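You operate a simulated robot arm through the tools that you are given. There is no shell and no other tool.

You run a simulated robot arm. Do the job below in one go: nothing can be reset, and whatever is moved stays where it is left.

Task
Press the ball-shaped dough piece on the tray by the press flat and put it back there.
Fine: use the dough press and leave its tray shut.
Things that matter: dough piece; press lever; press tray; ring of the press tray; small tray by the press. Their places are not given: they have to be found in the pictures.

It is judged by the outcome, as a careful person would: the job done as asked, and still so three seconds after it is handed in. It fails if anything else is knocked over, pushed out of place, dropped, spilled or broken.

Robot
A 7-joint arm with a fingered hand, fixed in place. Base frame: the origin is on the floor under the middle of its stand, x ahead of it, y to its left, z up; the work surface is at about z = 830. Lengths are in mm, angles in rad, forces in N, time in s.
With the tool pointing down near the work surface it reaches from about 360 to 840 mm from the base axis. Its first joint turns from -2.007 to 2.007 rad. Payload 5 kg.
The tool frame sits at the grasp point between the pads (the TCP): z along the fingers, y along the line on which they close. The tips reach 32 mm beyond it. The gripper opens to 160 mm; its body begins 89 mm behind the TCP. The gripper is a hand of 4 fingers: y runs from the thumb to the fingers, the wrist lies at [0, 0, -267] in the tool frame, and closing takes about 1.5 s.
Orientation is that of the tool frame in the base frame, as a unit quaternion [w, x, y, z]. With the fingers straight down and closing along the base's y, the tool's x points along the base's -x, its y along +y and its z along -z.

Tools
- The arm moves only by the tool step_arm. Its argument "targets" is one flat list of numbers, 6 for each row, row after row: the shift along the tool's x, y, z in units of 50 mm (1.0 is 50 mm), then the turn, a rotation vector about the tool's x, y, z in units of 6 degrees (1.0 is 6 degrees). In form: [dx, dy, dz, ax, ay, az, dx, dy, dz, ax, ay, az, ...]. A call has 1 to 20 rows; each row shifts and turns the commanded pose from where the row before left it, along the tool's axes as they then stand. "jaw" is the gripper command, from -1 (fully open) to 1 (shut), values between in proportion, set as the call begins (left out, the last holds). A call with a number of a shift or a turn outside -1 to 1 is refused whole. Each row takes 0.2 s and may step no farther than 50 mm and 0.15 rad from the row before; otherwise, or with a gripper value out of range, the whole call is refused. Where a pose cannot be reached the arm comes as near as it can. A force on the tool above 40 N (or 10 N above the force at the start of the call, whichever is more), or a blocked arm, ends the call early, and 0.2 s more pass. The fingers move at their own pace (about 108 mm/s each) and stop on an object; they squeeze with about 28 N. The grip force told is the motor's: it shows also when the fingers shut on nothing. Time passes only in rows, and 0.2 s behind the last, so rows that do not move let the fingers close. The reply holds the time, the measured pose of the TCP, the force on the tool along the base axes, the opening and the grip force, in the units named above and with some noise, with the torque about the TCP (base axes, N m) and any sound that the robot's microphone picked up.
- Cameras (640 x 400 px; columns grow to the right, rows downward): "scene" is fixed at [399.7, 652.6, 1406.8]; the picture's right is [-0.92, 0.40, 0.00], its down [0.31, 0.72, -0.62] and it looks along [-0.25, -0.56, -0.79] (base axes); focal length 214 px, centre (320, 200). "wrist" rides on the gripper at [80, -4, -114] in the tool frame; the picture's right is [0.05, 1.00, 0.00], its down [-0.82, 0.04, -0.58] and it looks along [-0.58, 0.03, 0.82] (tool axes); focal length 265 px, centre (320, 200).
- grab_frame(camera): a new picture of that camera. No time passes.
- raise_lower(by): slides the trunk up (or, below 0, down) by that many mm; the arm rides with it, the base frame stays. It gives what a move gives, with no picture.
- move_fingers(finger1, finger2, finger3, thumb_bend): sets how far each is bent, from 0 (flat) to 1 (curled in); at 0.3 the hand is open as for a grip, at 0.7 the pads meet at the TCP. One left out holds its place. A second passes; each finger stops where it meets its share of the squeeze, and holds until it gets a number again. A gripper value or a shape takes the hand back. It gives what a move gives, with no picture; readings hold the bend of each and the force on the fingers (four entries, about 0 where the hand has none), thumb and palm.
- preshape(shape): the hand has 4 fingers and takes this shape, open, in about a second: jaw (thumb against the fingers, like two jaws); tri (thumb and two fingers); tip (a fingertip pinch); poke (one finger out to press); point (the index stretched); flat (the hand flat); cup (the hand cupped); fist (a fist). The gripper value then closes the fingers along that shape, each until it touches; the sizes above hold for jaw. It gives what a move gives, with no picture.
- locate(camera, pixels): for up to 12 pixels [column, row] of the newest picture of that camera ("zoom" is the newest enlarged one), the place [x, y, z] in the base frame of the surface seen there, good to about 2 mm. No time passes.
- inspect(camera, box): a new picture of the part [left, top, right, bottom] of that camera's present view, enlarged. No time passes.
- close_job(): hands the job in; it is judged then, once.

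Unless the task says otherwise, let go and move clear before handing in.

The tools are called after "Call:" by a JSON object that holds its "api" and its "payload". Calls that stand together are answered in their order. step_arm: Moves the arm, as the interface text tells. Its arguments: {"type":"object","properties":{"targets":{"type":"array","items":{"type":"number"}},"jaw":{"type":"number"}},"required":["targets"]} The other tools are called the same way: raise_lower (by) moves the trunk up or down; preshape (shape) gives the hand a shape; move_fingers (finger1, finger2, finger3, thumb_bend) moves the fingers one by one; grab_frame (camera) takes a picture; locate (camera, pixels) gives the place of the surface under pixels of a picture; inspect (camera, box) takes an enlarged picture of a part of a camera's view; close_job () hands the job in.

At the start:

```text
time: 0.0
tcp_pos: [433.5, 329.8, 1195.5]
tcp_rot: [0.0, 0.0, 1.0, -0.001]
wrist_force: [-0.4, 0.2, -0.7]
moment: [0.02, 0.02, -0.02]
grip_width: 159.9
finger_force: 0.0
shape: jaw
bend: [0.3, 0.3, 0.3, 0.3]
finger forces: [0.1, 0.0, 0.0, 0.0, 0.0, 0.0]
trunk travel left (down, up): [-800.0, 190.0]
```

scene: 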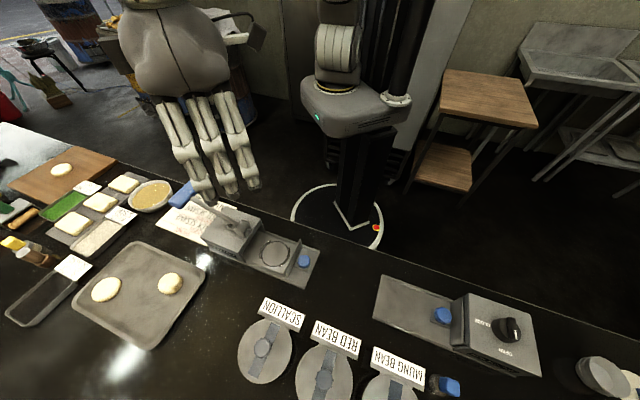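
wrist: 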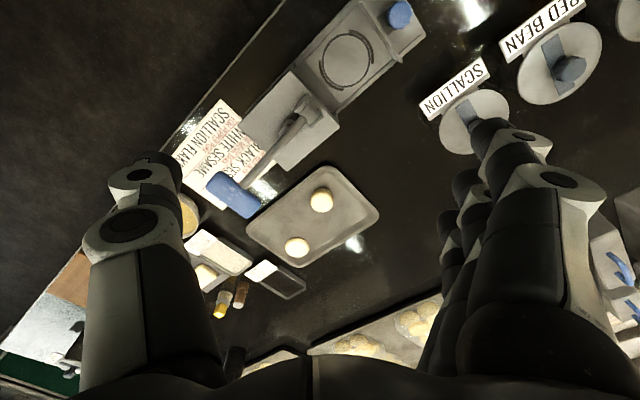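

The scene picture shows the press (about [250,245]) with a lever and a drawn-out tray with a ring at [273,253], and a small tray with two dough pieces at [106,289] and [171,283]. I will look closer at both before moving.

Call:
{"api": "inspect", "payload": {"camera": "scene", "box": [180, 170, 340, 300]}}

Call:
{"api": "inspect", "payload": {"camera": "wrist", "box": [200, 0, 440, 280]}}

Call:
{"api": "locate", "payload": {"camera": "scene", "pixels": [[171, 283], [106, 289], [140, 290], [273, 253], [305, 262], [235, 235], [215, 210], [233, 222], [318, 250], [300, 287], [258, 222], [205, 240]]}}

```text
3.08 times, centred on (260, 235) of scene
```

zoom: 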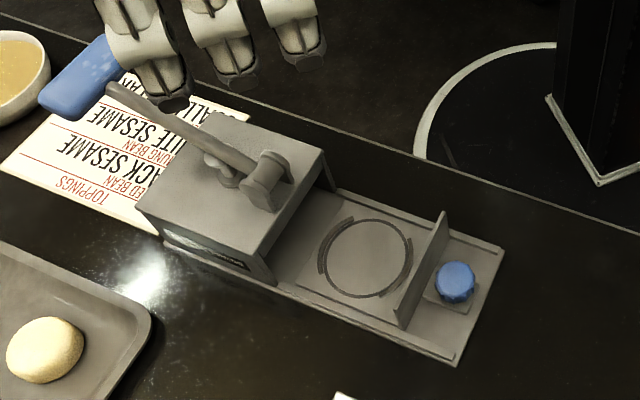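

```text
1.43 times, centred on (320, 140) of wrist
```

zoom: 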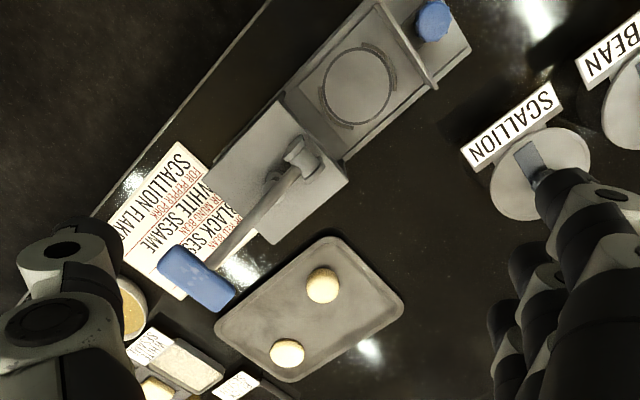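

```text
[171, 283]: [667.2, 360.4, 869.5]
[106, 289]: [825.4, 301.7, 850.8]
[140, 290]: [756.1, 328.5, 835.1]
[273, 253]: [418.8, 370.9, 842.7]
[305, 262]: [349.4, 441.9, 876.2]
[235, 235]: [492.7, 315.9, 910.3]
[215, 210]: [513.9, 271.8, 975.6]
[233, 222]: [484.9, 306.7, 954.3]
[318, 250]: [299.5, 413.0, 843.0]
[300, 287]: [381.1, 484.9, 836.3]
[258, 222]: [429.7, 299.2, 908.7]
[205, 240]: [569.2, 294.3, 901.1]
```

The ball is at pixel [171,283] (about x 667, y 360, top near z 870), and the other piece at [106,289] looks lower (z 851). I want enlarged views of the press, the lever with its blue grip, and the dough.

Call:
{"api": "inspect", "payload": {"camera": "scene", "box": [160, 170, 260, 270]}}

Call:
{"api": "inspect", "payload": {"camera": "scene", "box": [230, 220, 330, 300]}}

Call:
{"api": "inspect", "payload": {"camera": "scene", "box": [60, 230, 220, 350]}}

```text
4.00 times, centred on (210, 220) of scene
```

zoom: 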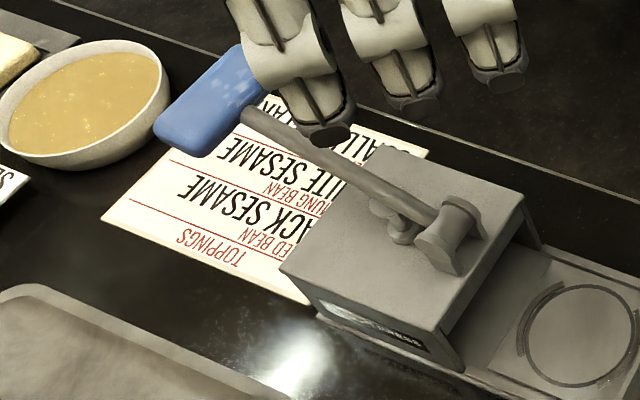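

```text
5.00 times, centred on (280, 260) of scene
```

zoom: 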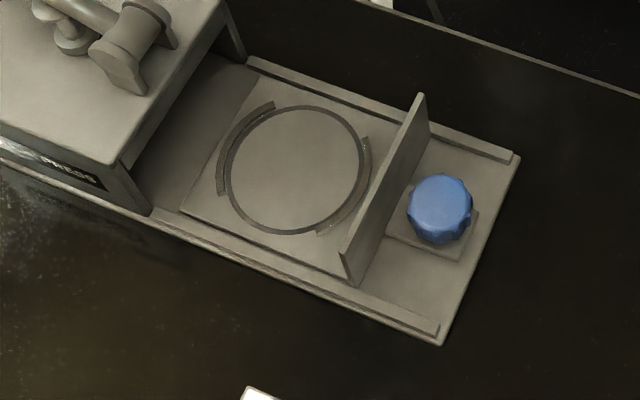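

```text
3.33 times, centred on (140, 290) of scene
```

zoom: 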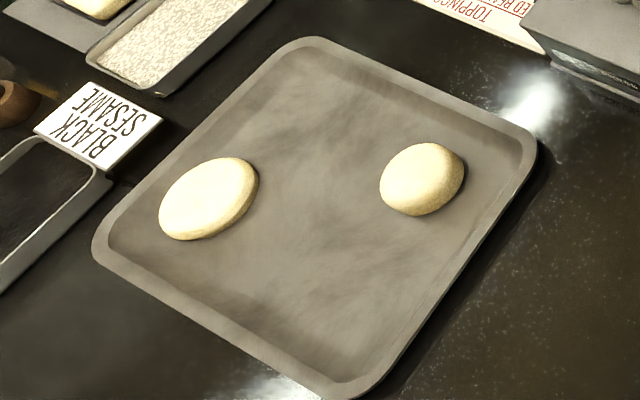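

The lever rod runs from the hub on the press top to near a blue block at scene [200,190]; I need to know whether that block is a lever grip or a loose object, so I locate points on the rod, block and press.

Call:
{"api": "grab_frame", "payload": {"camera": "scene"}}

Call:
{"api": "locate", "payload": {"camera": "scene", "pixels": [[204, 203], [208, 206], [222, 197], [230, 209], [240, 222], [246, 228], [241, 226], [220, 225], [186, 201], [208, 190], [228, 246], [262, 245]]}}

Call:
{"api": "locate", "payload": {"camera": "wrist", "pixels": [[233, 195], [250, 210], [218, 182], [245, 184], [265, 163], [285, 140], [302, 106], [310, 100], [345, 60], [398, 15], [321, 200], [296, 247]]}}

```text
taken
```

scene: 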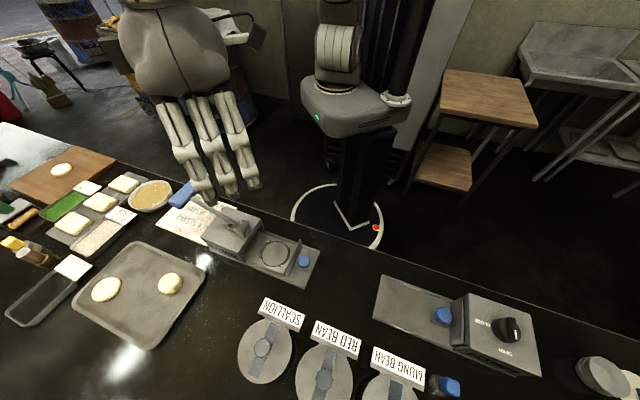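

```text
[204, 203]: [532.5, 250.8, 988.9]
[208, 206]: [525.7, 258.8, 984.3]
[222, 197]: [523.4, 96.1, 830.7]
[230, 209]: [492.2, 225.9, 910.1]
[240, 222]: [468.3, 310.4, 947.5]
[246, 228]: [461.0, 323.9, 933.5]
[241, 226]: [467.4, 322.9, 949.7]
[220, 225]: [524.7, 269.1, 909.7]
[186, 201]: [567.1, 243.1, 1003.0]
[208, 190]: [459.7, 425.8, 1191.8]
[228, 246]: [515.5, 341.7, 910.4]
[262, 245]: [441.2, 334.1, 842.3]
```

```text
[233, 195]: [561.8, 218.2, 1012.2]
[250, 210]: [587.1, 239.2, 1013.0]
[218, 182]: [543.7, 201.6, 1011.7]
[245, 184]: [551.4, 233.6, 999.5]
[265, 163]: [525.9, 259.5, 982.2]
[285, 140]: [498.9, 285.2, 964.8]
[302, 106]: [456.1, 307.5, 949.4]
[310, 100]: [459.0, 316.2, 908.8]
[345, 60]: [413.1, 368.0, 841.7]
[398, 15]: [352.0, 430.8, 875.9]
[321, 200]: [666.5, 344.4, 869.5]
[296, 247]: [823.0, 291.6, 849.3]
```

The blue block is the lever's cross grip (about [565,219,1010], hanging free on the rod end), so the lever goes from the hub near [460,315,947] back and up. I now measure the press tray, ring, knob and rails from an enlarged picture.

Call:
{"api": "inspect", "payload": {"camera": "scene", "box": [230, 220, 330, 300]}}

Call:
{"api": "locate", "payload": {"camera": "zoom", "pixels": [[297, 168], [440, 195], [420, 96], [347, 250], [352, 283], [218, 190], [270, 105], [368, 140], [320, 232], [250, 62], [512, 157], [440, 330]]}}

Call:
{"api": "locate", "payload": {"camera": "zoom", "pixels": [[232, 168], [230, 190], [295, 106], [360, 168], [298, 232], [183, 210], [230, 95], [440, 250], [465, 215], [410, 215], [480, 300], [395, 180]]}}

```text
5.00 times, centred on (280, 260) of scene
```

zoom: 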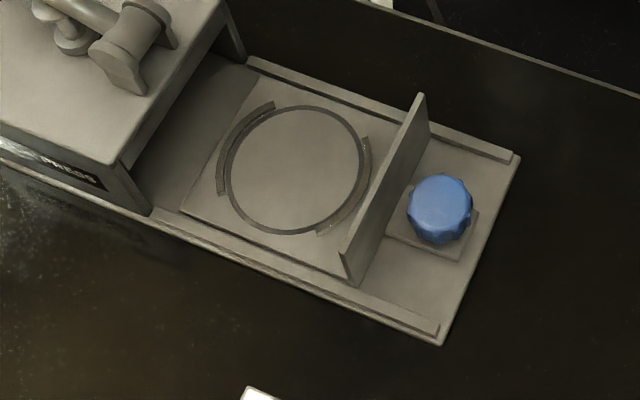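

```text
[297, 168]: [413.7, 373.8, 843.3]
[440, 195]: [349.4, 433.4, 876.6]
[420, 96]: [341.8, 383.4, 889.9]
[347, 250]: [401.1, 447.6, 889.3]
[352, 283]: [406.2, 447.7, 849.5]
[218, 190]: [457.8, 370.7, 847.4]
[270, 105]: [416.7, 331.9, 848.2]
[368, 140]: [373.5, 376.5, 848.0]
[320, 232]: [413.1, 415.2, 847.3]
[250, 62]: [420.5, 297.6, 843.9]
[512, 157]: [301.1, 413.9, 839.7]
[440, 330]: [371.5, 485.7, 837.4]
```

```text
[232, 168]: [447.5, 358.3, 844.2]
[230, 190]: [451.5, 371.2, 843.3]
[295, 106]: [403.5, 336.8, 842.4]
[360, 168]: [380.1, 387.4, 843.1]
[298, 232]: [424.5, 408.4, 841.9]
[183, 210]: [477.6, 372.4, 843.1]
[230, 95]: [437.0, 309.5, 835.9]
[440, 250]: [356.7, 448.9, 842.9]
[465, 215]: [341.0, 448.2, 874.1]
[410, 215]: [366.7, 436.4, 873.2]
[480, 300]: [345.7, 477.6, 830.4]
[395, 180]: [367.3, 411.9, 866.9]
```

The ring centre comes out near [414,373], radius 37, tray floor z 843, knob top near [353,440,876], front plate top z 890. The press axis reads between 42° and 47°, so I measure more points along long edges to pin it down.

Call:
{"api": "inspect", "payload": {"camera": "scene", "box": [180, 170, 340, 300]}}

Call:
{"api": "locate", "payload": {"camera": "zoom", "pixels": [[300, 298], [350, 320], [400, 340], [430, 352], [166, 243], [200, 256], [250, 277], [270, 281], [490, 260], [470, 330], [480, 300], [458, 355]]}}

Call:
{"api": "locate", "payload": {"camera": "zoom", "pixels": [[142, 195], [225, 120], [318, 152], [265, 240], [200, 218], [280, 135], [290, 200], [160, 180], [250, 130], [310, 165], [180, 208], [240, 232]]}}

Call:
{"api": "locate", "payload": {"camera": "zoom", "pixels": [[115, 88], [150, 108], [190, 132], [230, 157], [255, 172], [275, 160], [262, 200], [225, 180], [215, 165], [80, 60], [60, 100], [90, 95]]}}

```text
3.08 times, centred on (260, 235) of scene
```

zoom: 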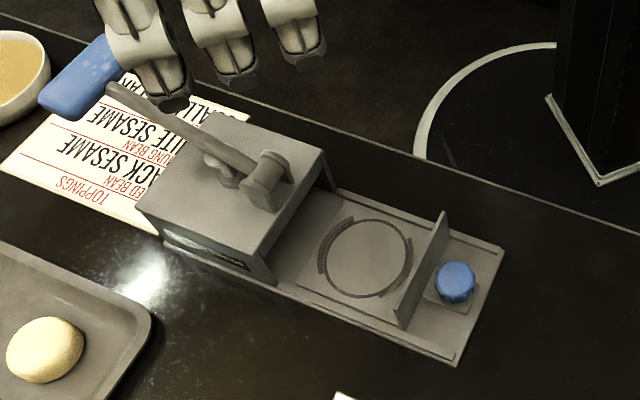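

```text
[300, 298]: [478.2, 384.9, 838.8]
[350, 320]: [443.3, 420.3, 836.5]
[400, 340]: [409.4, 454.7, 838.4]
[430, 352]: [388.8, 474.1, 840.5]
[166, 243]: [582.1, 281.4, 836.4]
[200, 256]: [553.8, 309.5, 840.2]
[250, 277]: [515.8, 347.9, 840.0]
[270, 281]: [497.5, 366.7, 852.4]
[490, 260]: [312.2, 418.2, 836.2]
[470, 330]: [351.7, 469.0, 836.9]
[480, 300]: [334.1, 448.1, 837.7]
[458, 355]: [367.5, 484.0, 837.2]
```

```text
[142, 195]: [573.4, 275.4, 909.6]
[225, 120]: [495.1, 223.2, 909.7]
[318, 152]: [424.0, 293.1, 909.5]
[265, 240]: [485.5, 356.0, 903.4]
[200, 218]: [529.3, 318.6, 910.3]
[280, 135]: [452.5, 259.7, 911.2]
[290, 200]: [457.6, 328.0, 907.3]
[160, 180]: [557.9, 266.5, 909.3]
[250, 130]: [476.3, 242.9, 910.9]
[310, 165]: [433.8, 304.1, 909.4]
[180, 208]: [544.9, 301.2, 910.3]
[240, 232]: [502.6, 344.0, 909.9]
```

```text
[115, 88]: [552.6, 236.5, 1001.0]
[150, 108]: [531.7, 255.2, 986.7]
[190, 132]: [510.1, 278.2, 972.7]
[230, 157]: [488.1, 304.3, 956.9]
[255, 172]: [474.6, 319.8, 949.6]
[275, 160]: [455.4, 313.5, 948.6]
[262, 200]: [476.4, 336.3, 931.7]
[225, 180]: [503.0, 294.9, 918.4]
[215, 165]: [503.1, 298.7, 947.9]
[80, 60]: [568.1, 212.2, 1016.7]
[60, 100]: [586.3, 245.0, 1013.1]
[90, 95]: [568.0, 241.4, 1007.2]
```

Rail points give a press axis of exactly 45° (into the press = [0.707,-0.707]), centre line x+y ≈ 787, box front about 121 mm ahead of the plate. Next I measure the small tray's rim and the ball's size.

Call:
{"api": "inspect", "payload": {"camera": "scene", "box": [60, 230, 220, 350]}}

Call:
{"api": "locate", "payload": {"camera": "zoom", "pixels": [[310, 45], [530, 145], [350, 388], [102, 248], [420, 90], [470, 250], [490, 200], [440, 120], [420, 150], [385, 205], [455, 200], [422, 212]]}}

Call:
{"api": "locate", "payload": {"camera": "zoom", "pixels": [[382, 185], [400, 152], [430, 145], [460, 168], [455, 195], [420, 214], [390, 207], [300, 210], [210, 160], [165, 215], [205, 238], [255, 180]]}}

```text
3.33 times, centred on (140, 290) of scene
```

zoom: 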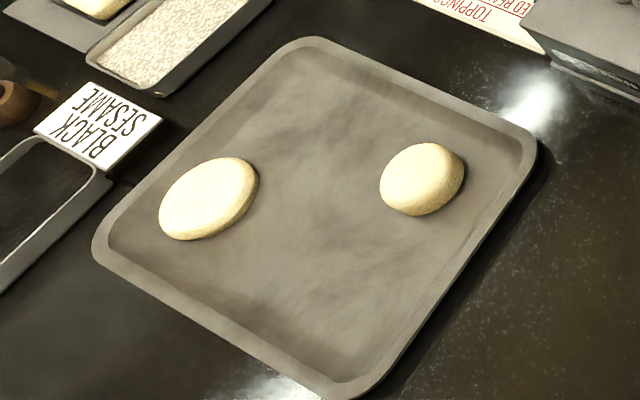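

```text
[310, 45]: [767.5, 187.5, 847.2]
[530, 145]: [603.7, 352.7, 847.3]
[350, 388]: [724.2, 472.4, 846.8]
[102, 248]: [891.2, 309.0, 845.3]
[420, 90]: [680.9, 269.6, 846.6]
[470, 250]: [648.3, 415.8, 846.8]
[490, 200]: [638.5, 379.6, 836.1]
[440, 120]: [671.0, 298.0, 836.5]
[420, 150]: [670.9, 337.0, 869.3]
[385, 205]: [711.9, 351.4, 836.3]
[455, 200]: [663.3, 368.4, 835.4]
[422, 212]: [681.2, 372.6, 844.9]
```

```text
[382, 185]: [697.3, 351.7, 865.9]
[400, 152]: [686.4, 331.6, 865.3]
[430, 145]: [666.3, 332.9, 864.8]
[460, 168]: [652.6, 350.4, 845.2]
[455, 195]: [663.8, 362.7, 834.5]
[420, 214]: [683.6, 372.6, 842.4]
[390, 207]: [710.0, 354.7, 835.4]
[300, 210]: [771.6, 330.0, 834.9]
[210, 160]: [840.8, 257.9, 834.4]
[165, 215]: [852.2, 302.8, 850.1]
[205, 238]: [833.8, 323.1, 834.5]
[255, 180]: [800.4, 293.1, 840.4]
```

The small tray is also at 45°, rim z 847, floor 835, corners about [767,187], [604,353], [724,472], [891,309]; the ball centre is about [677,348] with its top at 870. With the fingers on the far (+x) side and the thumb on the near side both fit inside the rim, so I first move above the ball, staying high.

Call:
{"api": "step_arm", "payload": {"targets": [-0.609, 0.045, 0.24, 0, 0, 0, -0.609, 0.045, 0.24, 0, 0, 0, -0.609, 0.045, 0.24, 0, 0, 0, -0.609, 0.045, 0.24, 0, 0, 0, -0.609, 0.045, 0.24, 0, 0, 0, -0.609, 0.045, 0.24, 0, 0, 0, -0.609, 0.045, 0.24, 0, 0, 0, -0.609, 0.045, 0.24, 0, 0, 0], "jaw": -1}}

```text
time: 1.8
tcp_pos: [678.9, 346.3, 1098.2]
tcp_rot: [-0.001, 0.0, 1.0, -0.001]
wrist_force: [0.4, -0.2, 0.1]
moment: [0.05, 0.03, 0.01]
grip_width: 159.9
finger_force: 0.1
shape: jaw
bend: [0.3, 0.3, 0.3, 0.3]
finger forces: [0.1, 0.0, 0.1, 0.0, 0.0, 0.0]
trunk travel left (down, up): [-800.0, 190.0]
```

The hand is now above the ball at [679,346,1098]. I turn it 90° about the tool axis so that the thumb comes to the near side.

Call:
{"api": "step_arm", "payload": {"targets": [0, 0, 0, 0, 0, 1, 0, 0, 0, 0, 0, 1, 0, 0, 0, 0, 0, 1, 0, 0, 0, 0, 0, 1, 0, 0, 0, 0, 0, 1, 0, 0, 0, 0, 0, 1, 0, 0, 0, 0, 0, 1, 0, 0, 0, 0, 0, 1, 0, 0, 0, 0, 0, 1, 0, 0, 0, 0, 0, 1, 0, 0, 0, 0, 0, 1, 0, 0, 0, 0, 0, 1, 0, 0, 0, 0, 0, 1, 0, 0, 0, 0, 0, 1, 0, 0, 0, 0, 0, 1]}}

Call:
{"api": "grab_frame", "payload": {"camera": "wrist"}}

Call:
{"api": "grab_frame", "payload": {"camera": "scene"}}

```text
time: 5.0
tcp_pos: [676.5, 347.4, 1098.9]
tcp_rot: [0.0, 0.708, 0.706, 0.0]
wrist_force: [-0.2, 0.1, -0.4]
moment: [0.01, -0.03, 0.0]
grip_width: 159.8
finger_force: 0.0
shape: jaw
bend: [0.3, 0.3, 0.3, 0.3]
finger forces: [0.0, 0.0, 0.0, 0.0, 0.0, 0.0]
trunk travel left (down, up): [-800.0, 190.0]
```

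```text
taken
```

wrist: 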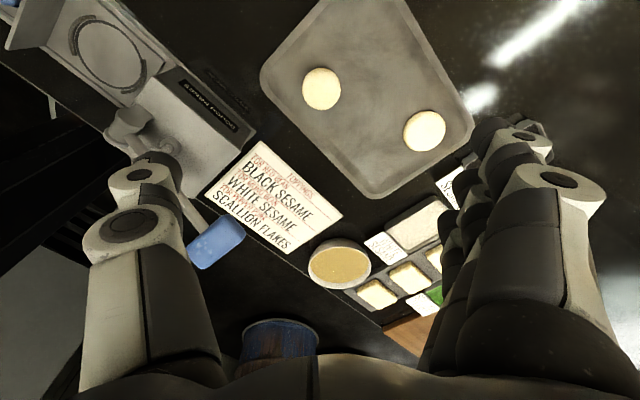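

```text
taken
```

scene: 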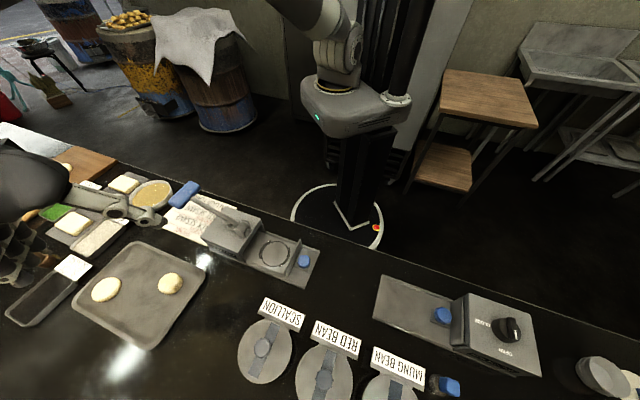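

In the wrist view the ball is at [321,88] between thumb (left) and fingers (right). I measure its outline from here for a better centre and width.

Call:
{"api": "inspect", "payload": {"camera": "wrist", "box": [270, 40, 370, 130]}}

Call:
{"api": "locate", "payload": {"camera": "wrist", "pixels": [[321, 88], [303, 88], [339, 90], [321, 70], [321, 108], [424, 131], [300, 120], [265, 75], [345, 190], [470, 120], [145, 165], [500, 125]]}}

Call:
{"api": "locate", "payload": {"camera": "wrist", "pixels": [[120, 180], [150, 170], [175, 185], [490, 130], [540, 135], [455, 235], [470, 200], [560, 175]]}}

```text
4.44 times, centred on (320, 85) of wrist
```

zoom: 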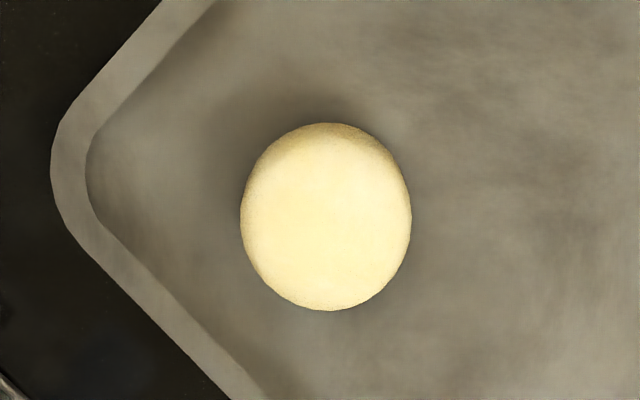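

```text
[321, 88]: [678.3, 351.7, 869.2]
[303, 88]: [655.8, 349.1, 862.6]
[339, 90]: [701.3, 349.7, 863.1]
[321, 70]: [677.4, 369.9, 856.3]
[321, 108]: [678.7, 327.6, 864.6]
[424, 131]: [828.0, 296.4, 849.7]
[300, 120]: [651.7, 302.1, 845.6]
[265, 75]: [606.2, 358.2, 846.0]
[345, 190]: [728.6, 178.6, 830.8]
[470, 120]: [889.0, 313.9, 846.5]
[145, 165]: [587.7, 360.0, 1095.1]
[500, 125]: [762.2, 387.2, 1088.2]
```

```text
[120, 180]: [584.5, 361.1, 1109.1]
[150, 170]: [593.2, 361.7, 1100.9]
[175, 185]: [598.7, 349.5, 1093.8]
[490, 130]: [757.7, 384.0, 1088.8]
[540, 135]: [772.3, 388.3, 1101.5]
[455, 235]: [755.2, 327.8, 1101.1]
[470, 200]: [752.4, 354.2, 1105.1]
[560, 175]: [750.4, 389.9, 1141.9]
```

The ball is about 48 mm wide, centred at [678.5,348.5]. I check the hand from the scene camera to learn how low the open fingertips reach.

Call:
{"api": "inspect", "payload": {"camera": "scene", "box": [0, 140, 200, 300]}}

Call:
{"api": "locate", "payload": {"camera": "scene", "pixels": [[155, 218], [140, 216], [120, 212], [50, 262], [35, 282], [15, 285], [25, 270], [45, 258], [10, 240], [115, 220]]}}

```text
2.50 times, centred on (100, 220) of scene
```

zoom: 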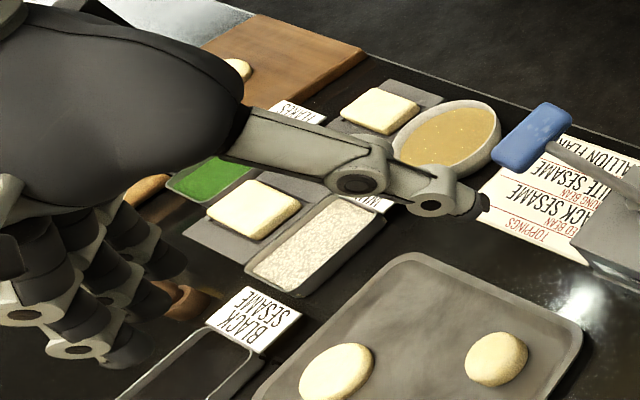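

```text
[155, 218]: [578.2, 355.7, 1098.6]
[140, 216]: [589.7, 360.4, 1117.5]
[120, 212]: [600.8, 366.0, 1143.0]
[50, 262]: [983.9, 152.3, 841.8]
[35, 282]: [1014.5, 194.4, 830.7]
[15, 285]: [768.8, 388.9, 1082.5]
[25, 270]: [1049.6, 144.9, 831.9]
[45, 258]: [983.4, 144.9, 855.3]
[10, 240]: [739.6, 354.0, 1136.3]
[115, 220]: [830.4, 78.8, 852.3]
```

Call:
{"api": "locate", "payload": {"camera": "zoom", "pixels": [[470, 205], [480, 203], [484, 210], [460, 212], [130, 355], [115, 365], [145, 345], [175, 265], [160, 312], [105, 360]]}}

```text
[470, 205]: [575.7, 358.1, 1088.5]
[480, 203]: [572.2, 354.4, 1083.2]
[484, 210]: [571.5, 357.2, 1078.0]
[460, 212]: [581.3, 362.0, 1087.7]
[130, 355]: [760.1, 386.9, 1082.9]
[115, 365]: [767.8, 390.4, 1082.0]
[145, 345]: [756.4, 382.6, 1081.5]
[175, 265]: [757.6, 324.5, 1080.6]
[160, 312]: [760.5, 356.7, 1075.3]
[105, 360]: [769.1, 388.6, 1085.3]
```

Open fingertips sit about 20 mm below the TCP and splay outward, so I pre-close to about 100 mm to clear the rim, centre on the ball and come down to z ≈ 930 for a look.

Call:
{"api": "step_arm", "payload": {"targets": [0.02, 0.04, 0, 0, 0, 0, 0, 0, 0.48, 0, 0, 0, 0, 0, 0.48, 0, 0, 0, 0, 0, 0.48, 0, 0, 0, 0, 0, 0.48, 0, 0, 0, 0, 0, 0.48, 0, 0, 0, 0, 0, 0.48, 0, 0, 0, 0, 0, 0.48, 0, 0, 0], "jaw": -0.25}}

Call:
{"api": "grab_frame", "payload": {"camera": "wrist"}}

Call:
{"api": "inspect", "payload": {"camera": "scene", "box": [60, 190, 260, 350]}}

```text
time: 6.8
tcp_pos: [680.3, 347.1, 932.0]
tcp_rot: [-0.001, 0.707, 0.708, 0.0]
wrist_force: [-1.0, 0.0, -0.1]
moment: [0.02, 0.0, -0.01]
grip_width: 100.7
finger_force: 0.1
shape: jaw
bend: [0.7, 0.7, 0.7, 0.68]
finger forces: [0.0, 0.0, 0.0, 0.0, 0.0, 0.1]
trunk travel left (down, up): [-800.0, 190.0]
```

```text
taken
```

wrist: 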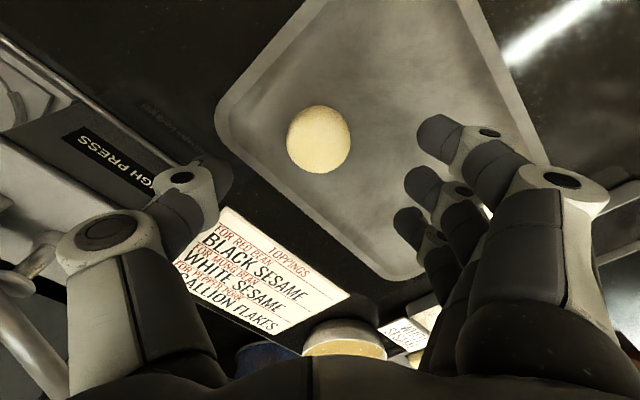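

```text
2.50 times, centred on (160, 270) of scene
```

zoom: 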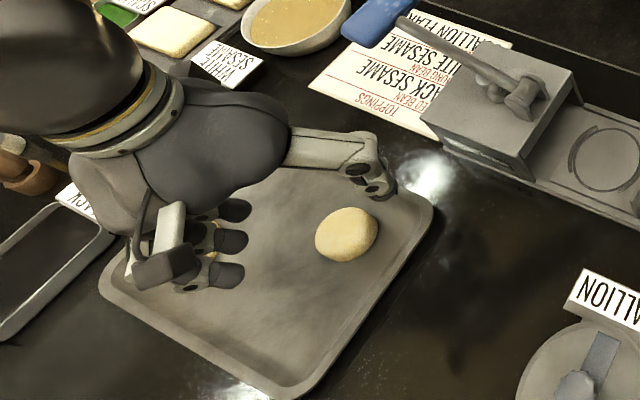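

At 100 mm opening the fingertips curl in toward the ball in both views. I locate the tips before going lower.

Call:
{"api": "locate", "payload": {"camera": "wrist", "pixels": [[228, 180], [215, 165], [425, 135], [415, 185], [400, 225], [440, 120], [185, 175], [320, 140], [218, 205], [235, 110]]}}

Call:
{"api": "locate", "payload": {"camera": "zoom", "pixels": [[390, 190], [383, 175], [240, 275], [243, 240], [248, 208], [215, 285], [360, 170], [345, 235], [400, 220], [320, 240], [375, 225], [345, 258]]}}

```text
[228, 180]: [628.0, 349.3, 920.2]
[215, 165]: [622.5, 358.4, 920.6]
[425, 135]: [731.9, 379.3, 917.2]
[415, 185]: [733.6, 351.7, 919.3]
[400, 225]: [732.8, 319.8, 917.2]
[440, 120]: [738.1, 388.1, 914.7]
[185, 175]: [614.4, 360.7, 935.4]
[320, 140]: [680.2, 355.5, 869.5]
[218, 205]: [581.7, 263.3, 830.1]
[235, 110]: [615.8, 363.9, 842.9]
```

```text
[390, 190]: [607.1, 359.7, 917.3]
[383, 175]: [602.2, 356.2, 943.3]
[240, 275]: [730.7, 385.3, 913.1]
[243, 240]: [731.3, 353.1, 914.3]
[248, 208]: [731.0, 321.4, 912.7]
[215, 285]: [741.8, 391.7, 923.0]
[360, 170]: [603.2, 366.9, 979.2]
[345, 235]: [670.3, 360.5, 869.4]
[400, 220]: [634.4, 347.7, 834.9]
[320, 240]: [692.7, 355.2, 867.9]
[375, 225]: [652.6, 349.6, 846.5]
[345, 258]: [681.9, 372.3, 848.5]
```

Tips are at x 628 (thumb) and 731 (fingers), evenly around the ball, and about 22 mm below the TCP. I lower to TCP z ≈ 870 and check.

Call:
{"api": "step_arm", "payload": {"targets": [0.02, -0.02, 0.42, 0, 0, 0, 0, 0, 0.42, 0, 0, 0, 0, 0, 0.4, 0, 0, 0]}}

Call:
{"api": "grab_frame", "payload": {"camera": "wrist"}}

Call:
{"api": "inspect", "payload": {"camera": "scene", "box": [60, 210, 220, 340]}}

```text
time: 7.6
tcp_pos: [680.1, 349.3, 877.0]
tcp_rot: [0.001, 0.708, 0.706, 0.005]
wrist_force: [2.7, -2.4, 32.1]
moment: [-0.22, 2.19, 0.17]
grip_width: 99.5
finger_force: 0.1
shape: jaw
bend: [0.7, 0.7, 0.7, 0.69]
finger forces: [0.0, 0.0, 0.1, 0.0, 31.8, 0.0]
trunk travel left (down, up): [-800.0, 190.0]
```

```text
taken
```

wrist: 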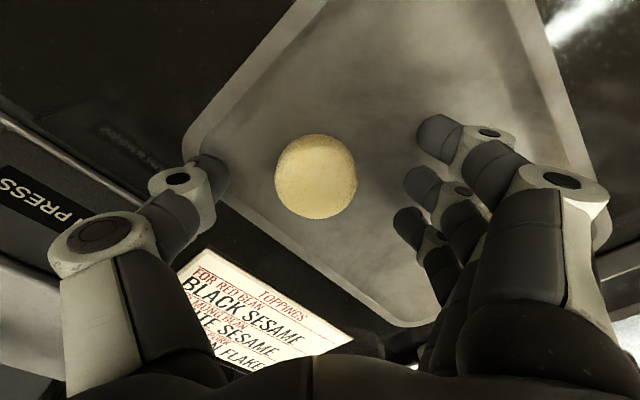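

```text
3.08 times, centred on (140, 275) of scene
```

zoom: 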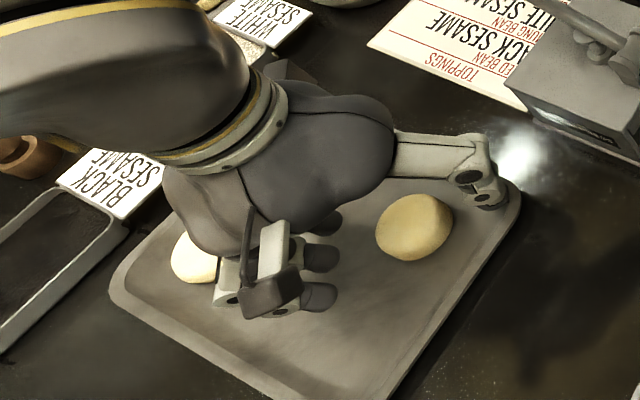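

The thumb landed on the tray rim at its corner (thumb 31.8 N, upward force 32 N at z 877). I lift off straight up at once and then narrow the opening before trying again further inside.

Call:
{"api": "step_arm", "payload": {"targets": [0, 0, -0.4, 0, 0, 0, 0, 0, -0.4, 0, 0, 0]}}

Call:
{"api": "step_arm", "payload": {"targets": [0, 0.05, 0, 0, 0, 0, 0, 0.05, 0, 0, 0, 0, 0, 0, 0, 0, 0, 0], "jaw": 0.1}}

Call:
{"api": "grab_frame", "payload": {"camera": "wrist"}}

Call:
{"api": "inspect", "payload": {"camera": "scene", "box": [60, 210, 220, 340]}}

```text
time: 8.2
tcp_pos: [677.8, 349.3, 908.5]
tcp_rot: [-0.001, 0.707, 0.707, -0.001]
wrist_force: [0.3, 0.5, -0.3]
moment: [-0.02, -0.02, 0.0]
grip_width: 100.4
finger_force: 0.1
shape: jaw
bend: [0.7, 0.7, 0.7, 0.68]
finger forces: [0.0, 0.0, 0.1, 0.1, 0.1, 0.0]
trunk travel left (down, up): [-800.0, 190.0]
```

```text
time: 9.0
tcp_pos: [684.1, 349.2, 910.3]
tcp_rot: [0.0, 0.707, 0.708, 0.0]
wrist_force: [-1.0, -0.1, 0.8]
moment: [0.02, 0.0, 0.0]
grip_width: 72.9
finger_force: 0.1
shape: jaw
bend: [0.73, 0.73, 0.73, 0.7]
finger forces: [0.0, 0.0, 0.0, 0.0, 0.1, 0.0]
trunk travel left (down, up): [-800.0, 190.0]
```

```text
taken
```

wrist: 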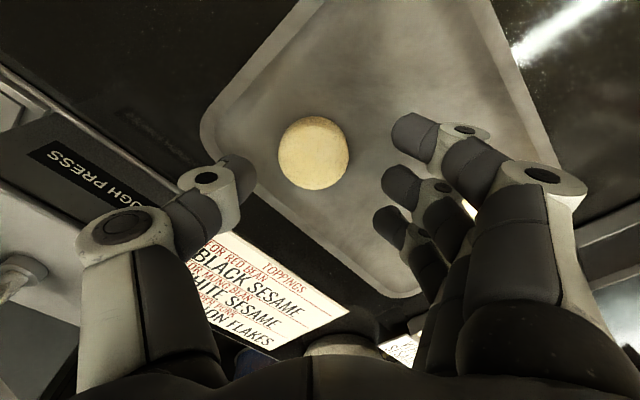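

```text
3.08 times, centred on (140, 275) of scene
```

zoom: 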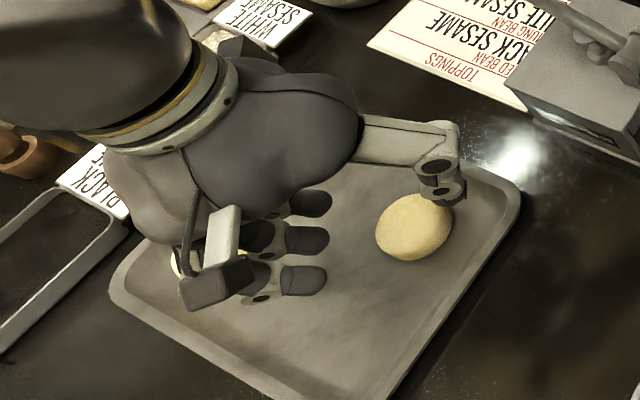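

The tray looks unmoved and the force is back to zero. I locate thumb tip, fingertips, ball and rim to verify clearance.

Call:
{"api": "locate", "payload": {"camera": "wrist", "pixels": [[250, 175], [240, 165], [400, 130], [390, 185], [385, 225], [313, 150], [282, 155], [348, 155], [313, 120], [313, 188], [205, 125], [420, 290]]}}

Call:
{"api": "locate", "payload": {"camera": "zoom", "pixels": [[457, 198], [440, 205], [455, 180], [325, 283], [327, 240], [330, 205], [300, 293], [410, 225], [515, 195], [378, 388], [110, 290], [445, 165]]}}

```text
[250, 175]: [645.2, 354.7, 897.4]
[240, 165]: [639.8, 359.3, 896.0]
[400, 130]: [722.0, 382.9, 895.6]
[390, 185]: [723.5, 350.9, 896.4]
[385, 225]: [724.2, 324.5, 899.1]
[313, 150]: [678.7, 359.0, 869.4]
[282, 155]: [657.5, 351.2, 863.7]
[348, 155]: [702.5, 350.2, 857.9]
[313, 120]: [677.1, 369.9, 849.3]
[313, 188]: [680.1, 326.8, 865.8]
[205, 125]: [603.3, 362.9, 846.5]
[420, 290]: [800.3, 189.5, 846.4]
```

```text
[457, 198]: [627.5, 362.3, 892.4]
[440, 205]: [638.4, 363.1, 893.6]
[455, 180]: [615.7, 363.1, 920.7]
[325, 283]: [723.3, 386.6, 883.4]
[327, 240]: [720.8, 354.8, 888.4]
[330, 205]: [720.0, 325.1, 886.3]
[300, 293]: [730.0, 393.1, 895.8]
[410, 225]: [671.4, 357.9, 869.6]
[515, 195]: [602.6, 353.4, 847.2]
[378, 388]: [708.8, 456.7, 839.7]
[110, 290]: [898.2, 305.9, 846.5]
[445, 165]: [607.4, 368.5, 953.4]
```

Tray and ball have not moved (corner still [603,353], ball 656–703). The thumb now spans x 627–646, inside the rim and clear of the ball, so I go down to z ≈ 868.

Call:
{"api": "step_arm", "payload": {"targets": [0, 0.02, 0.3, 0, 0, 0, 0, 0, 0.28, 0, 0, 0, 0, 0, 0.26, 0, 0, 0]}}

Call:
{"api": "grab_frame", "payload": {"camera": "wrist"}}

Call:
{"api": "inspect", "payload": {"camera": "scene", "box": [60, 210, 220, 340]}}

```text
time: 9.8
tcp_pos: [684.5, 347.9, 867.3]
tcp_rot: [0.0, 0.708, 0.706, 0.0]
wrist_force: [-0.7, 0.3, 0.0]
moment: [0.03, 0.0, 0.0]
grip_width: 72.7
finger_force: 0.0
shape: jaw
bend: [0.73, 0.73, 0.73, 0.7]
finger forces: [0.0, 0.0, 0.1, 0.0, 0.0, 0.1]
trunk travel left (down, up): [-800.0, 190.0]
```

```text
taken
```

wrist: 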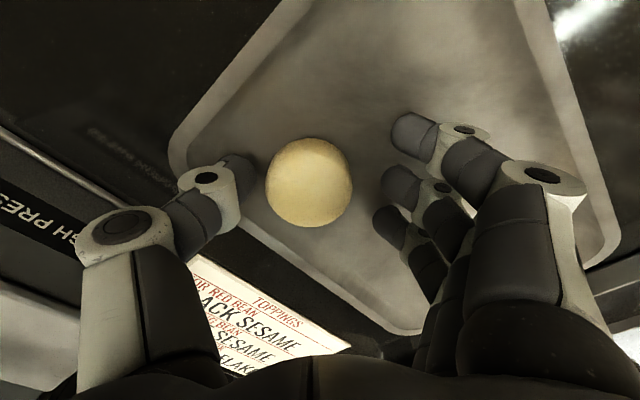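

```text
3.08 times, centred on (140, 275) of scene
```

zoom: 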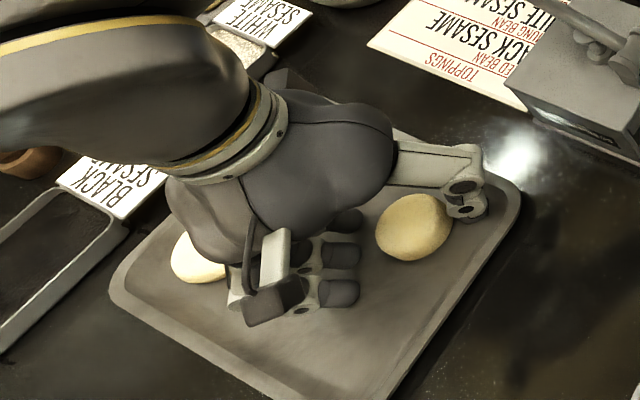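

No contact, the ball sits between the pads. I close gently on it.

Call:
{"api": "step_arm", "payload": {"targets": [0, 0, 0, 0, 0, 0, 0, 0, 0, 0, 0, 0, 0, 0, 0, 0, 0, 0, 0, 0, 0, 0, 0, 0, 0, 0, 0, 0, 0, 0], "jaw": 0.6}}

Call:
{"api": "grab_frame", "payload": {"camera": "wrist"}}

```text
time: 11.0
tcp_pos: [684.5, 347.9, 868.7]
tcp_rot: [-0.001, 0.707, 0.707, -0.001]
wrist_force: [-0.6, 0.7, -0.2]
moment: [-0.02, 0.01, 0.02]
grip_width: 27.3
finger_force: 28.1
shape: jaw
bend: [0.7, 0.73, 0.71, 0.7]
finger forces: [5.2, 11.1, 10.6, 0.1, 23.9, 0.1]
trunk travel left (down, up): [-800.0, 190.0]
```

```text
taken
```

wrist: 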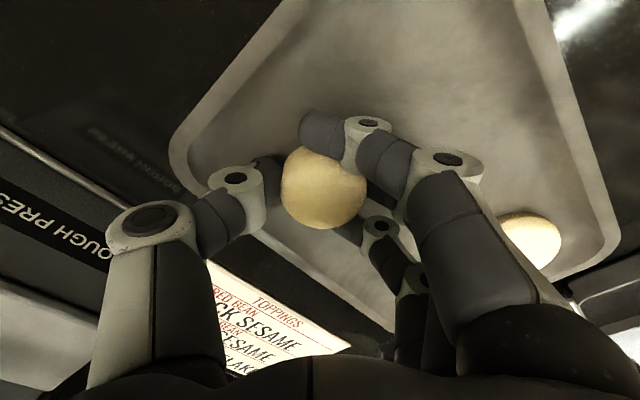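

The ball is held: thumb 23.9 N against three fingers at 5–11 N. I lift straight up and check that it comes along.

Call:
{"api": "step_arm", "payload": {"targets": [0, 0, -0.4, 0, 0, 0, 0, 0, -0.6, 0, 0, 0, 0, 0, -0.7, 0, 0, 0, 0, 0, -0.7, 0, 0, 0, 0, 0, -0.7, 0, 0, 0, 0, 0, -0.7, 0, 0, 0]}}

Call:
{"api": "grab_frame", "payload": {"camera": "wrist"}}

Call:
{"api": "grab_frame", "payload": {"camera": "scene"}}

```text
time: 12.4
tcp_pos: [683.8, 349.4, 1059.9]
tcp_rot: [0.001, 0.707, 0.707, 0.0]
wrist_force: [0.0, 0.6, 0.2]
moment: [-0.01, -0.01, 0.01]
grip_width: 27.3
finger_force: 27.8
shape: jaw
bend: [0.7, 0.73, 0.71, 0.7]
finger forces: [5.4, 11.3, 11.0, 0.0, 23.6, 0.0]
trunk travel left (down, up): [-800.0, 190.0]
```

```text
taken
```

wrist: 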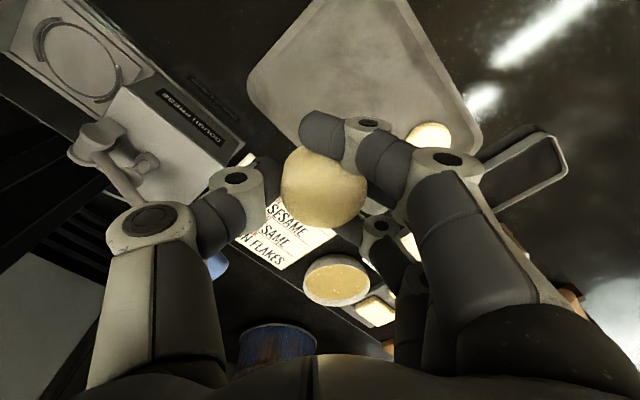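

```text
taken
```

scene: 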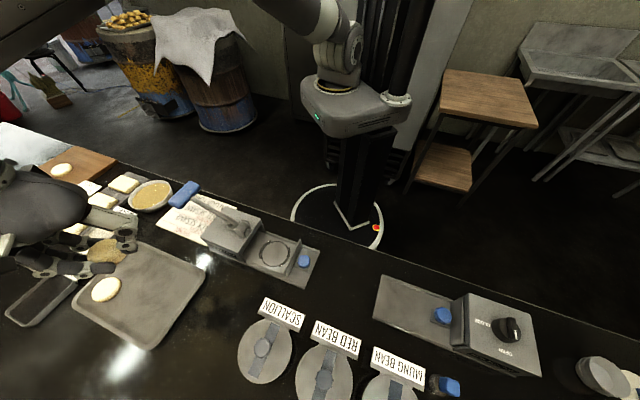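

The ball came up with the hand. I locate it relative to the TCP before taking it to the ring.

Call:
{"api": "locate", "payload": {"camera": "wrist", "pixels": [[323, 185], [286, 185], [360, 195], [310, 155], [325, 225], [300, 165], [345, 210], [262, 180]]}}

Call:
{"api": "inspect", "payload": {"camera": "scene", "box": [0, 200, 160, 300]}}

```text
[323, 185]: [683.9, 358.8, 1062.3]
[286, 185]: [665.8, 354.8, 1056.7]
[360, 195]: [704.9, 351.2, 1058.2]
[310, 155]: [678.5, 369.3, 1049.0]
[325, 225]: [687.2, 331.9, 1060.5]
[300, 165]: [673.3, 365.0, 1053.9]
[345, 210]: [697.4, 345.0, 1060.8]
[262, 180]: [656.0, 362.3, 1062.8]
```

```text
4.00 times, centred on (80, 250) of scene
```

zoom: 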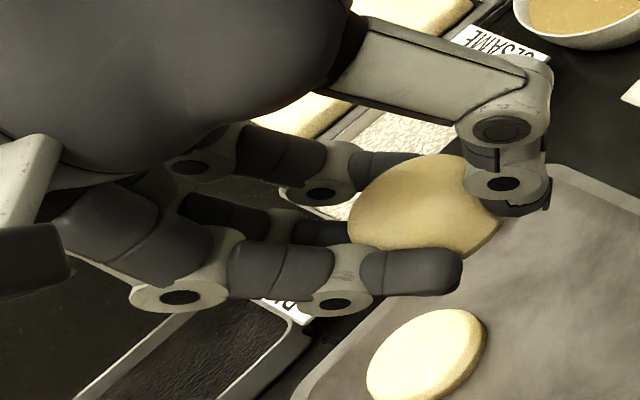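

The ball sits within 1–2 mm of the TCP axis with its top at TCP level. I raise a little and turn back 45° so that the hand closes across the press.

Call:
{"api": "step_arm", "payload": {"targets": [0, 0, -0.5, 0, 0, 0, 0, 0, 0, 0, 0, -1, 0, 0, 0, 0, 0, -1, 0, 0, 0, 0, 0, -1, 0, 0, 0, 0, 0, -1, 0, 0, 0, 0, 0, -1, 0, 0, 0, 0, 0, -1, 0, 0, 0, 0, 0, -1, 0, 0, 0, 0, 0, -0.5]}}

```text
time: 14.4
tcp_pos: [684.1, 348.6, 1082.3]
tcp_rot: [0.0, 0.383, 0.924, 0.0]
wrist_force: [-0.1, 0.1, -0.4]
moment: [0.04, -0.04, -0.02]
grip_width: 27.3
finger_force: 28.2
shape: jaw
bend: [0.7, 0.73, 0.71, 0.7]
finger forces: [5.5, 11.3, 11.3, 0.0, 23.6, 0.0]
trunk travel left (down, up): [-800.0, 190.0]
```

The hand is at yaw 45° with the grip steady. I carry the ball over to the ring at z ≈ 1082.

Call:
{"api": "step_arm", "payload": {"targets": [0.516, -0.4375, 0, 0, 0, 0, 0.516, -0.4375, 0, 0, 0, 0, 0.516, -0.4375, 0, 0, 0, 0, 0.516, -0.4375, 0, 0, 0, 0, 0.516, -0.4375, 0, 0, 0, 0, 0.516, -0.4375, 0, 0, 0, 0, 0.516, -0.4375, 0, 0, 0, 0, 0.516, -0.4375, 0, 0, 0, 0]}}

Call:
{"api": "grab_frame", "payload": {"camera": "wrist"}}

Call:
{"api": "grab_frame", "payload": {"camera": "scene"}}

```text
time: 16.2
tcp_pos: [410.5, 369.8, 1084.7]
tcp_rot: [0.0, 0.383, 0.924, 0.0]
wrist_force: [0.1, 0.4, -0.5]
moment: [0.0, -0.04, -0.02]
grip_width: 26.9
finger_force: 28.0
shape: jaw
bend: [0.7, 0.73, 0.71, 0.7]
finger forces: [5.8, 11.4, 11.8, 0.1, 23.5, 0.0]
trunk travel left (down, up): [-800.0, 190.0]
```

```text
taken
```

wrist: 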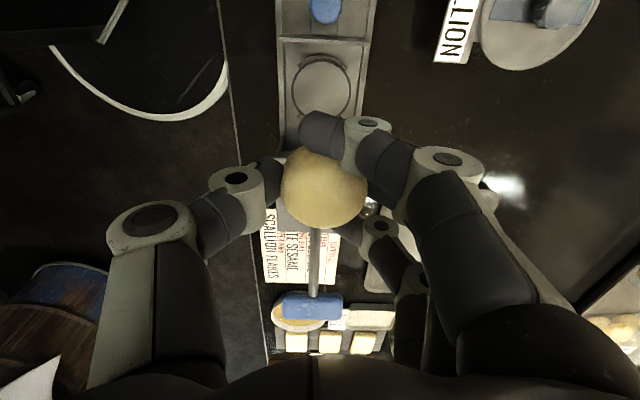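

```text
taken
```

scene: 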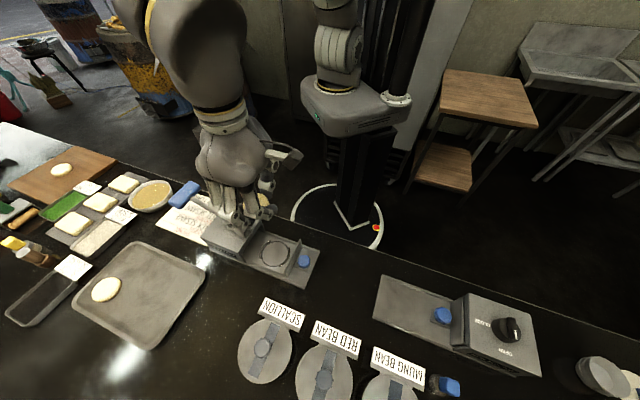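

The press is now aligned with the wrist picture, ring at [322,88]. I refine ring, front plate, knob and the obstacles beside it from this view.

Call:
{"api": "inspect", "payload": {"camera": "wrist", "box": [250, 0, 410, 130]}}

Call:
{"api": "locate", "payload": {"camera": "wrist", "pixels": [[292, 88], [350, 88], [321, 62], [321, 40], [282, 60], [368, 60], [325, 8], [312, 8], [340, 10], [280, 100], [440, 55], [455, 30]]}}

Call:
{"api": "locate", "payload": {"camera": "zoom", "pixels": [[180, 270], [392, 270], [285, 180], [185, 250], [390, 250], [200, 215], [370, 215], [300, 30], [245, 30], [355, 30], [285, 130], [285, 145]]}}

```text
3.08 times, centred on (330, 65) of wrist
```

zoom: 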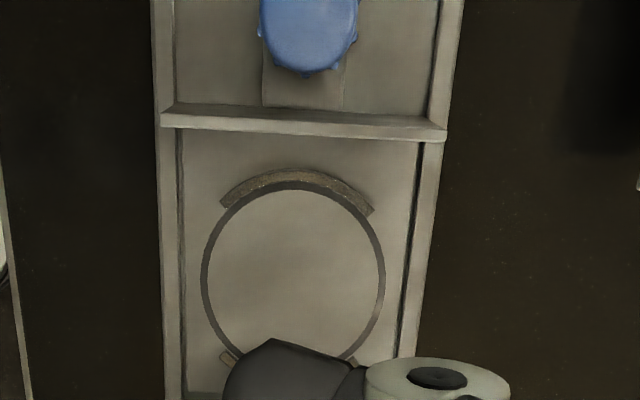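

```text
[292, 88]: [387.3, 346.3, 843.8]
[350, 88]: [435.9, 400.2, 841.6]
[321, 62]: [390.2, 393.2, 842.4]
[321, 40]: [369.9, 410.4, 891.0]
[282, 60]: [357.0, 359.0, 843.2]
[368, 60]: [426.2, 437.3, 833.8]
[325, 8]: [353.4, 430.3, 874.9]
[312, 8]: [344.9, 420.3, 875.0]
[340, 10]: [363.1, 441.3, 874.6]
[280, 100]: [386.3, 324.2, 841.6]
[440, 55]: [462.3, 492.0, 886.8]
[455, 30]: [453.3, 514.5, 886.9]
```

```text
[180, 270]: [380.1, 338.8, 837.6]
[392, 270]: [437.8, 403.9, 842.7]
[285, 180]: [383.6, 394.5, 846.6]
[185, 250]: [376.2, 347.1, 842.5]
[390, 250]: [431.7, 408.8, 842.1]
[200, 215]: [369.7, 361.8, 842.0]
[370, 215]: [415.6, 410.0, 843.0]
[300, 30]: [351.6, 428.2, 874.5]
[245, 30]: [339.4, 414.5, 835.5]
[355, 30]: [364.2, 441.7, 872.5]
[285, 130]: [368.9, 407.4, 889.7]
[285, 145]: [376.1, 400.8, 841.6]
```

Ring centre from this view is about [415,371], floor 843; the SCALLION sign (top z 887) is 120 mm off to the side, so I will keep the hand's opening modest. I descend to z ≈ 930 and recheck the ball against the ring.

Call:
{"api": "step_arm", "payload": {"targets": [0, 0, 0.6, 0, 0, 0, 0, 0, 0.8, 0, 0, 0, 0, 0, 0.8, 0, 0, 0, 0, 0, 0.6, 0, 0, 0, 0, 0, 0.2, 0, 0, 0, 0, 0, 0, 0, 0, 0]}}

Call:
{"api": "grab_frame", "payload": {"camera": "wrist"}}

Call:
{"api": "inspect", "payload": {"camera": "scene", "box": [180, 170, 340, 300]}}

```text
time: 17.6
tcp_pos: [413.6, 371.4, 932.6]
tcp_rot: [-0.001, 0.384, 0.923, -0.001]
wrist_force: [0.1, 0.1, -0.6]
moment: [-0.02, 0.03, 0.01]
grip_width: 26.9
finger_force: 27.4
shape: jaw
bend: [0.7, 0.73, 0.71, 0.7]
finger forces: [5.9, 11.3, 12.0, 0.0, 23.5, 0.1]
trunk travel left (down, up): [-800.0, 190.0]
```

```text
taken
```

wrist: 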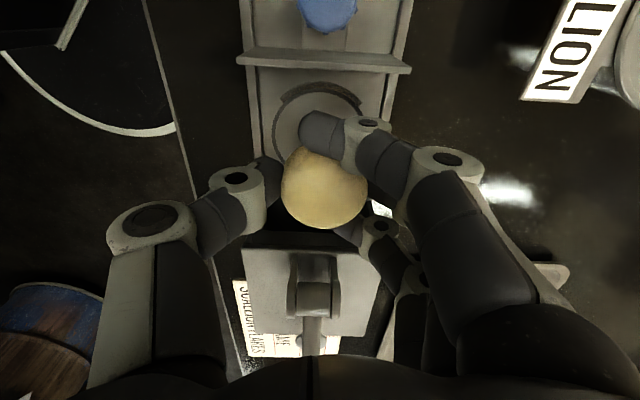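

```text
3.08 times, centred on (260, 235) of scene
```

zoom: 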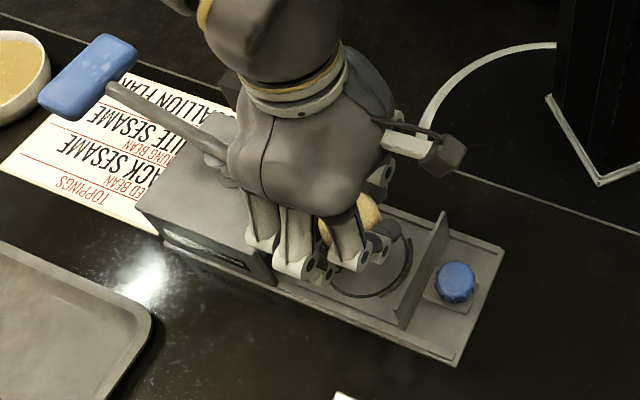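

Call:
{"api": "locate", "payload": {"camera": "wrist", "pixels": [[325, 190], [288, 190], [360, 195], [310, 158], [325, 225], [285, 140], [350, 115], [320, 90], [320, 55], [315, 260], [265, 175], [275, 140]]}}

```text
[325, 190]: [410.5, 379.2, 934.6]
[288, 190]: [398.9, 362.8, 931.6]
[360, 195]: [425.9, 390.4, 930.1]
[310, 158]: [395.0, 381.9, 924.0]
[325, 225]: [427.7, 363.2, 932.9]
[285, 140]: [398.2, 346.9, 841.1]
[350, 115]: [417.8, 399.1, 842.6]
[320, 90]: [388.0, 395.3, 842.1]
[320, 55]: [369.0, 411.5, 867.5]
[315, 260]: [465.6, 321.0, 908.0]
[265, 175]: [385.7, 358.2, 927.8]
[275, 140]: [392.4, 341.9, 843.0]
```

The ball is 4–5 mm short of the ring centre along the press axis and 2 mm off sideways. I correct that and lower to TCP z ≈ 880, where the ball hangs just above the tray floor.

Call:
{"api": "step_arm", "payload": {"targets": [-0.09, -0.04, 0.2, 0, 0, 0, 0, 0, 0.3, 0, 0, 0, 0, 0, 0.3, 0, 0, 0, 0, 0, 0.24, 0, 0, 0, 0, 0, 0, 0, 0, 0]}}

Call:
{"api": "grab_frame", "payload": {"camera": "wrist"}}

Call:
{"api": "inspect", "payload": {"camera": "scene", "box": [210, 200, 330, 300]}}

```text
time: 18.8
tcp_pos: [415.9, 368.3, 881.9]
tcp_rot: [0.0, 0.384, 0.923, 0.001]
wrist_force: [0.1, -0.8, -0.2]
moment: [-0.03, 0.01, 0.0]
grip_width: 27.1
finger_force: 28.2
shape: jaw
bend: [0.7, 0.73, 0.71, 0.7]
finger forces: [6.0, 11.3, 12.2, 0.0, 23.5, 0.0]
trunk travel left (down, up): [-800.0, 190.0]
```

```text
taken
```

wrist: 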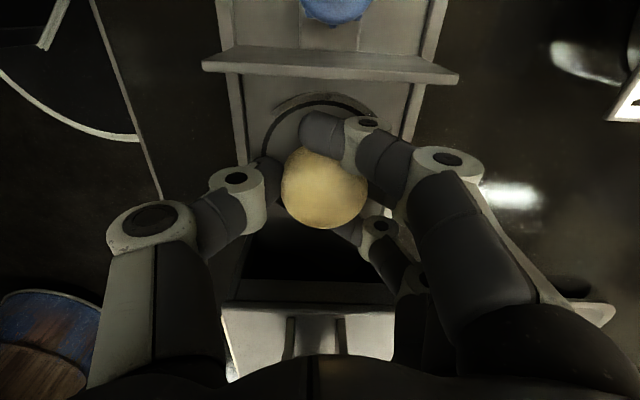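

```text
4.00 times, centred on (270, 250) of scene
```

zoom: 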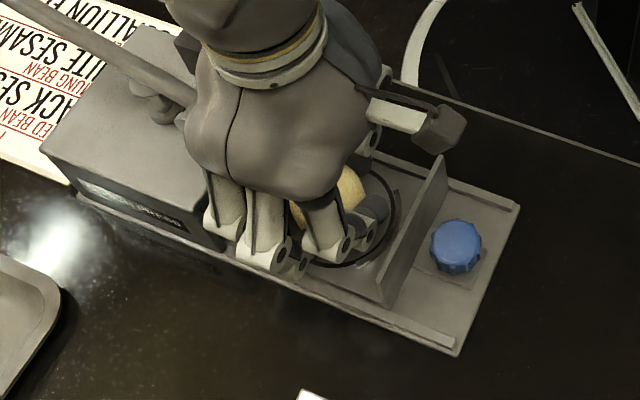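

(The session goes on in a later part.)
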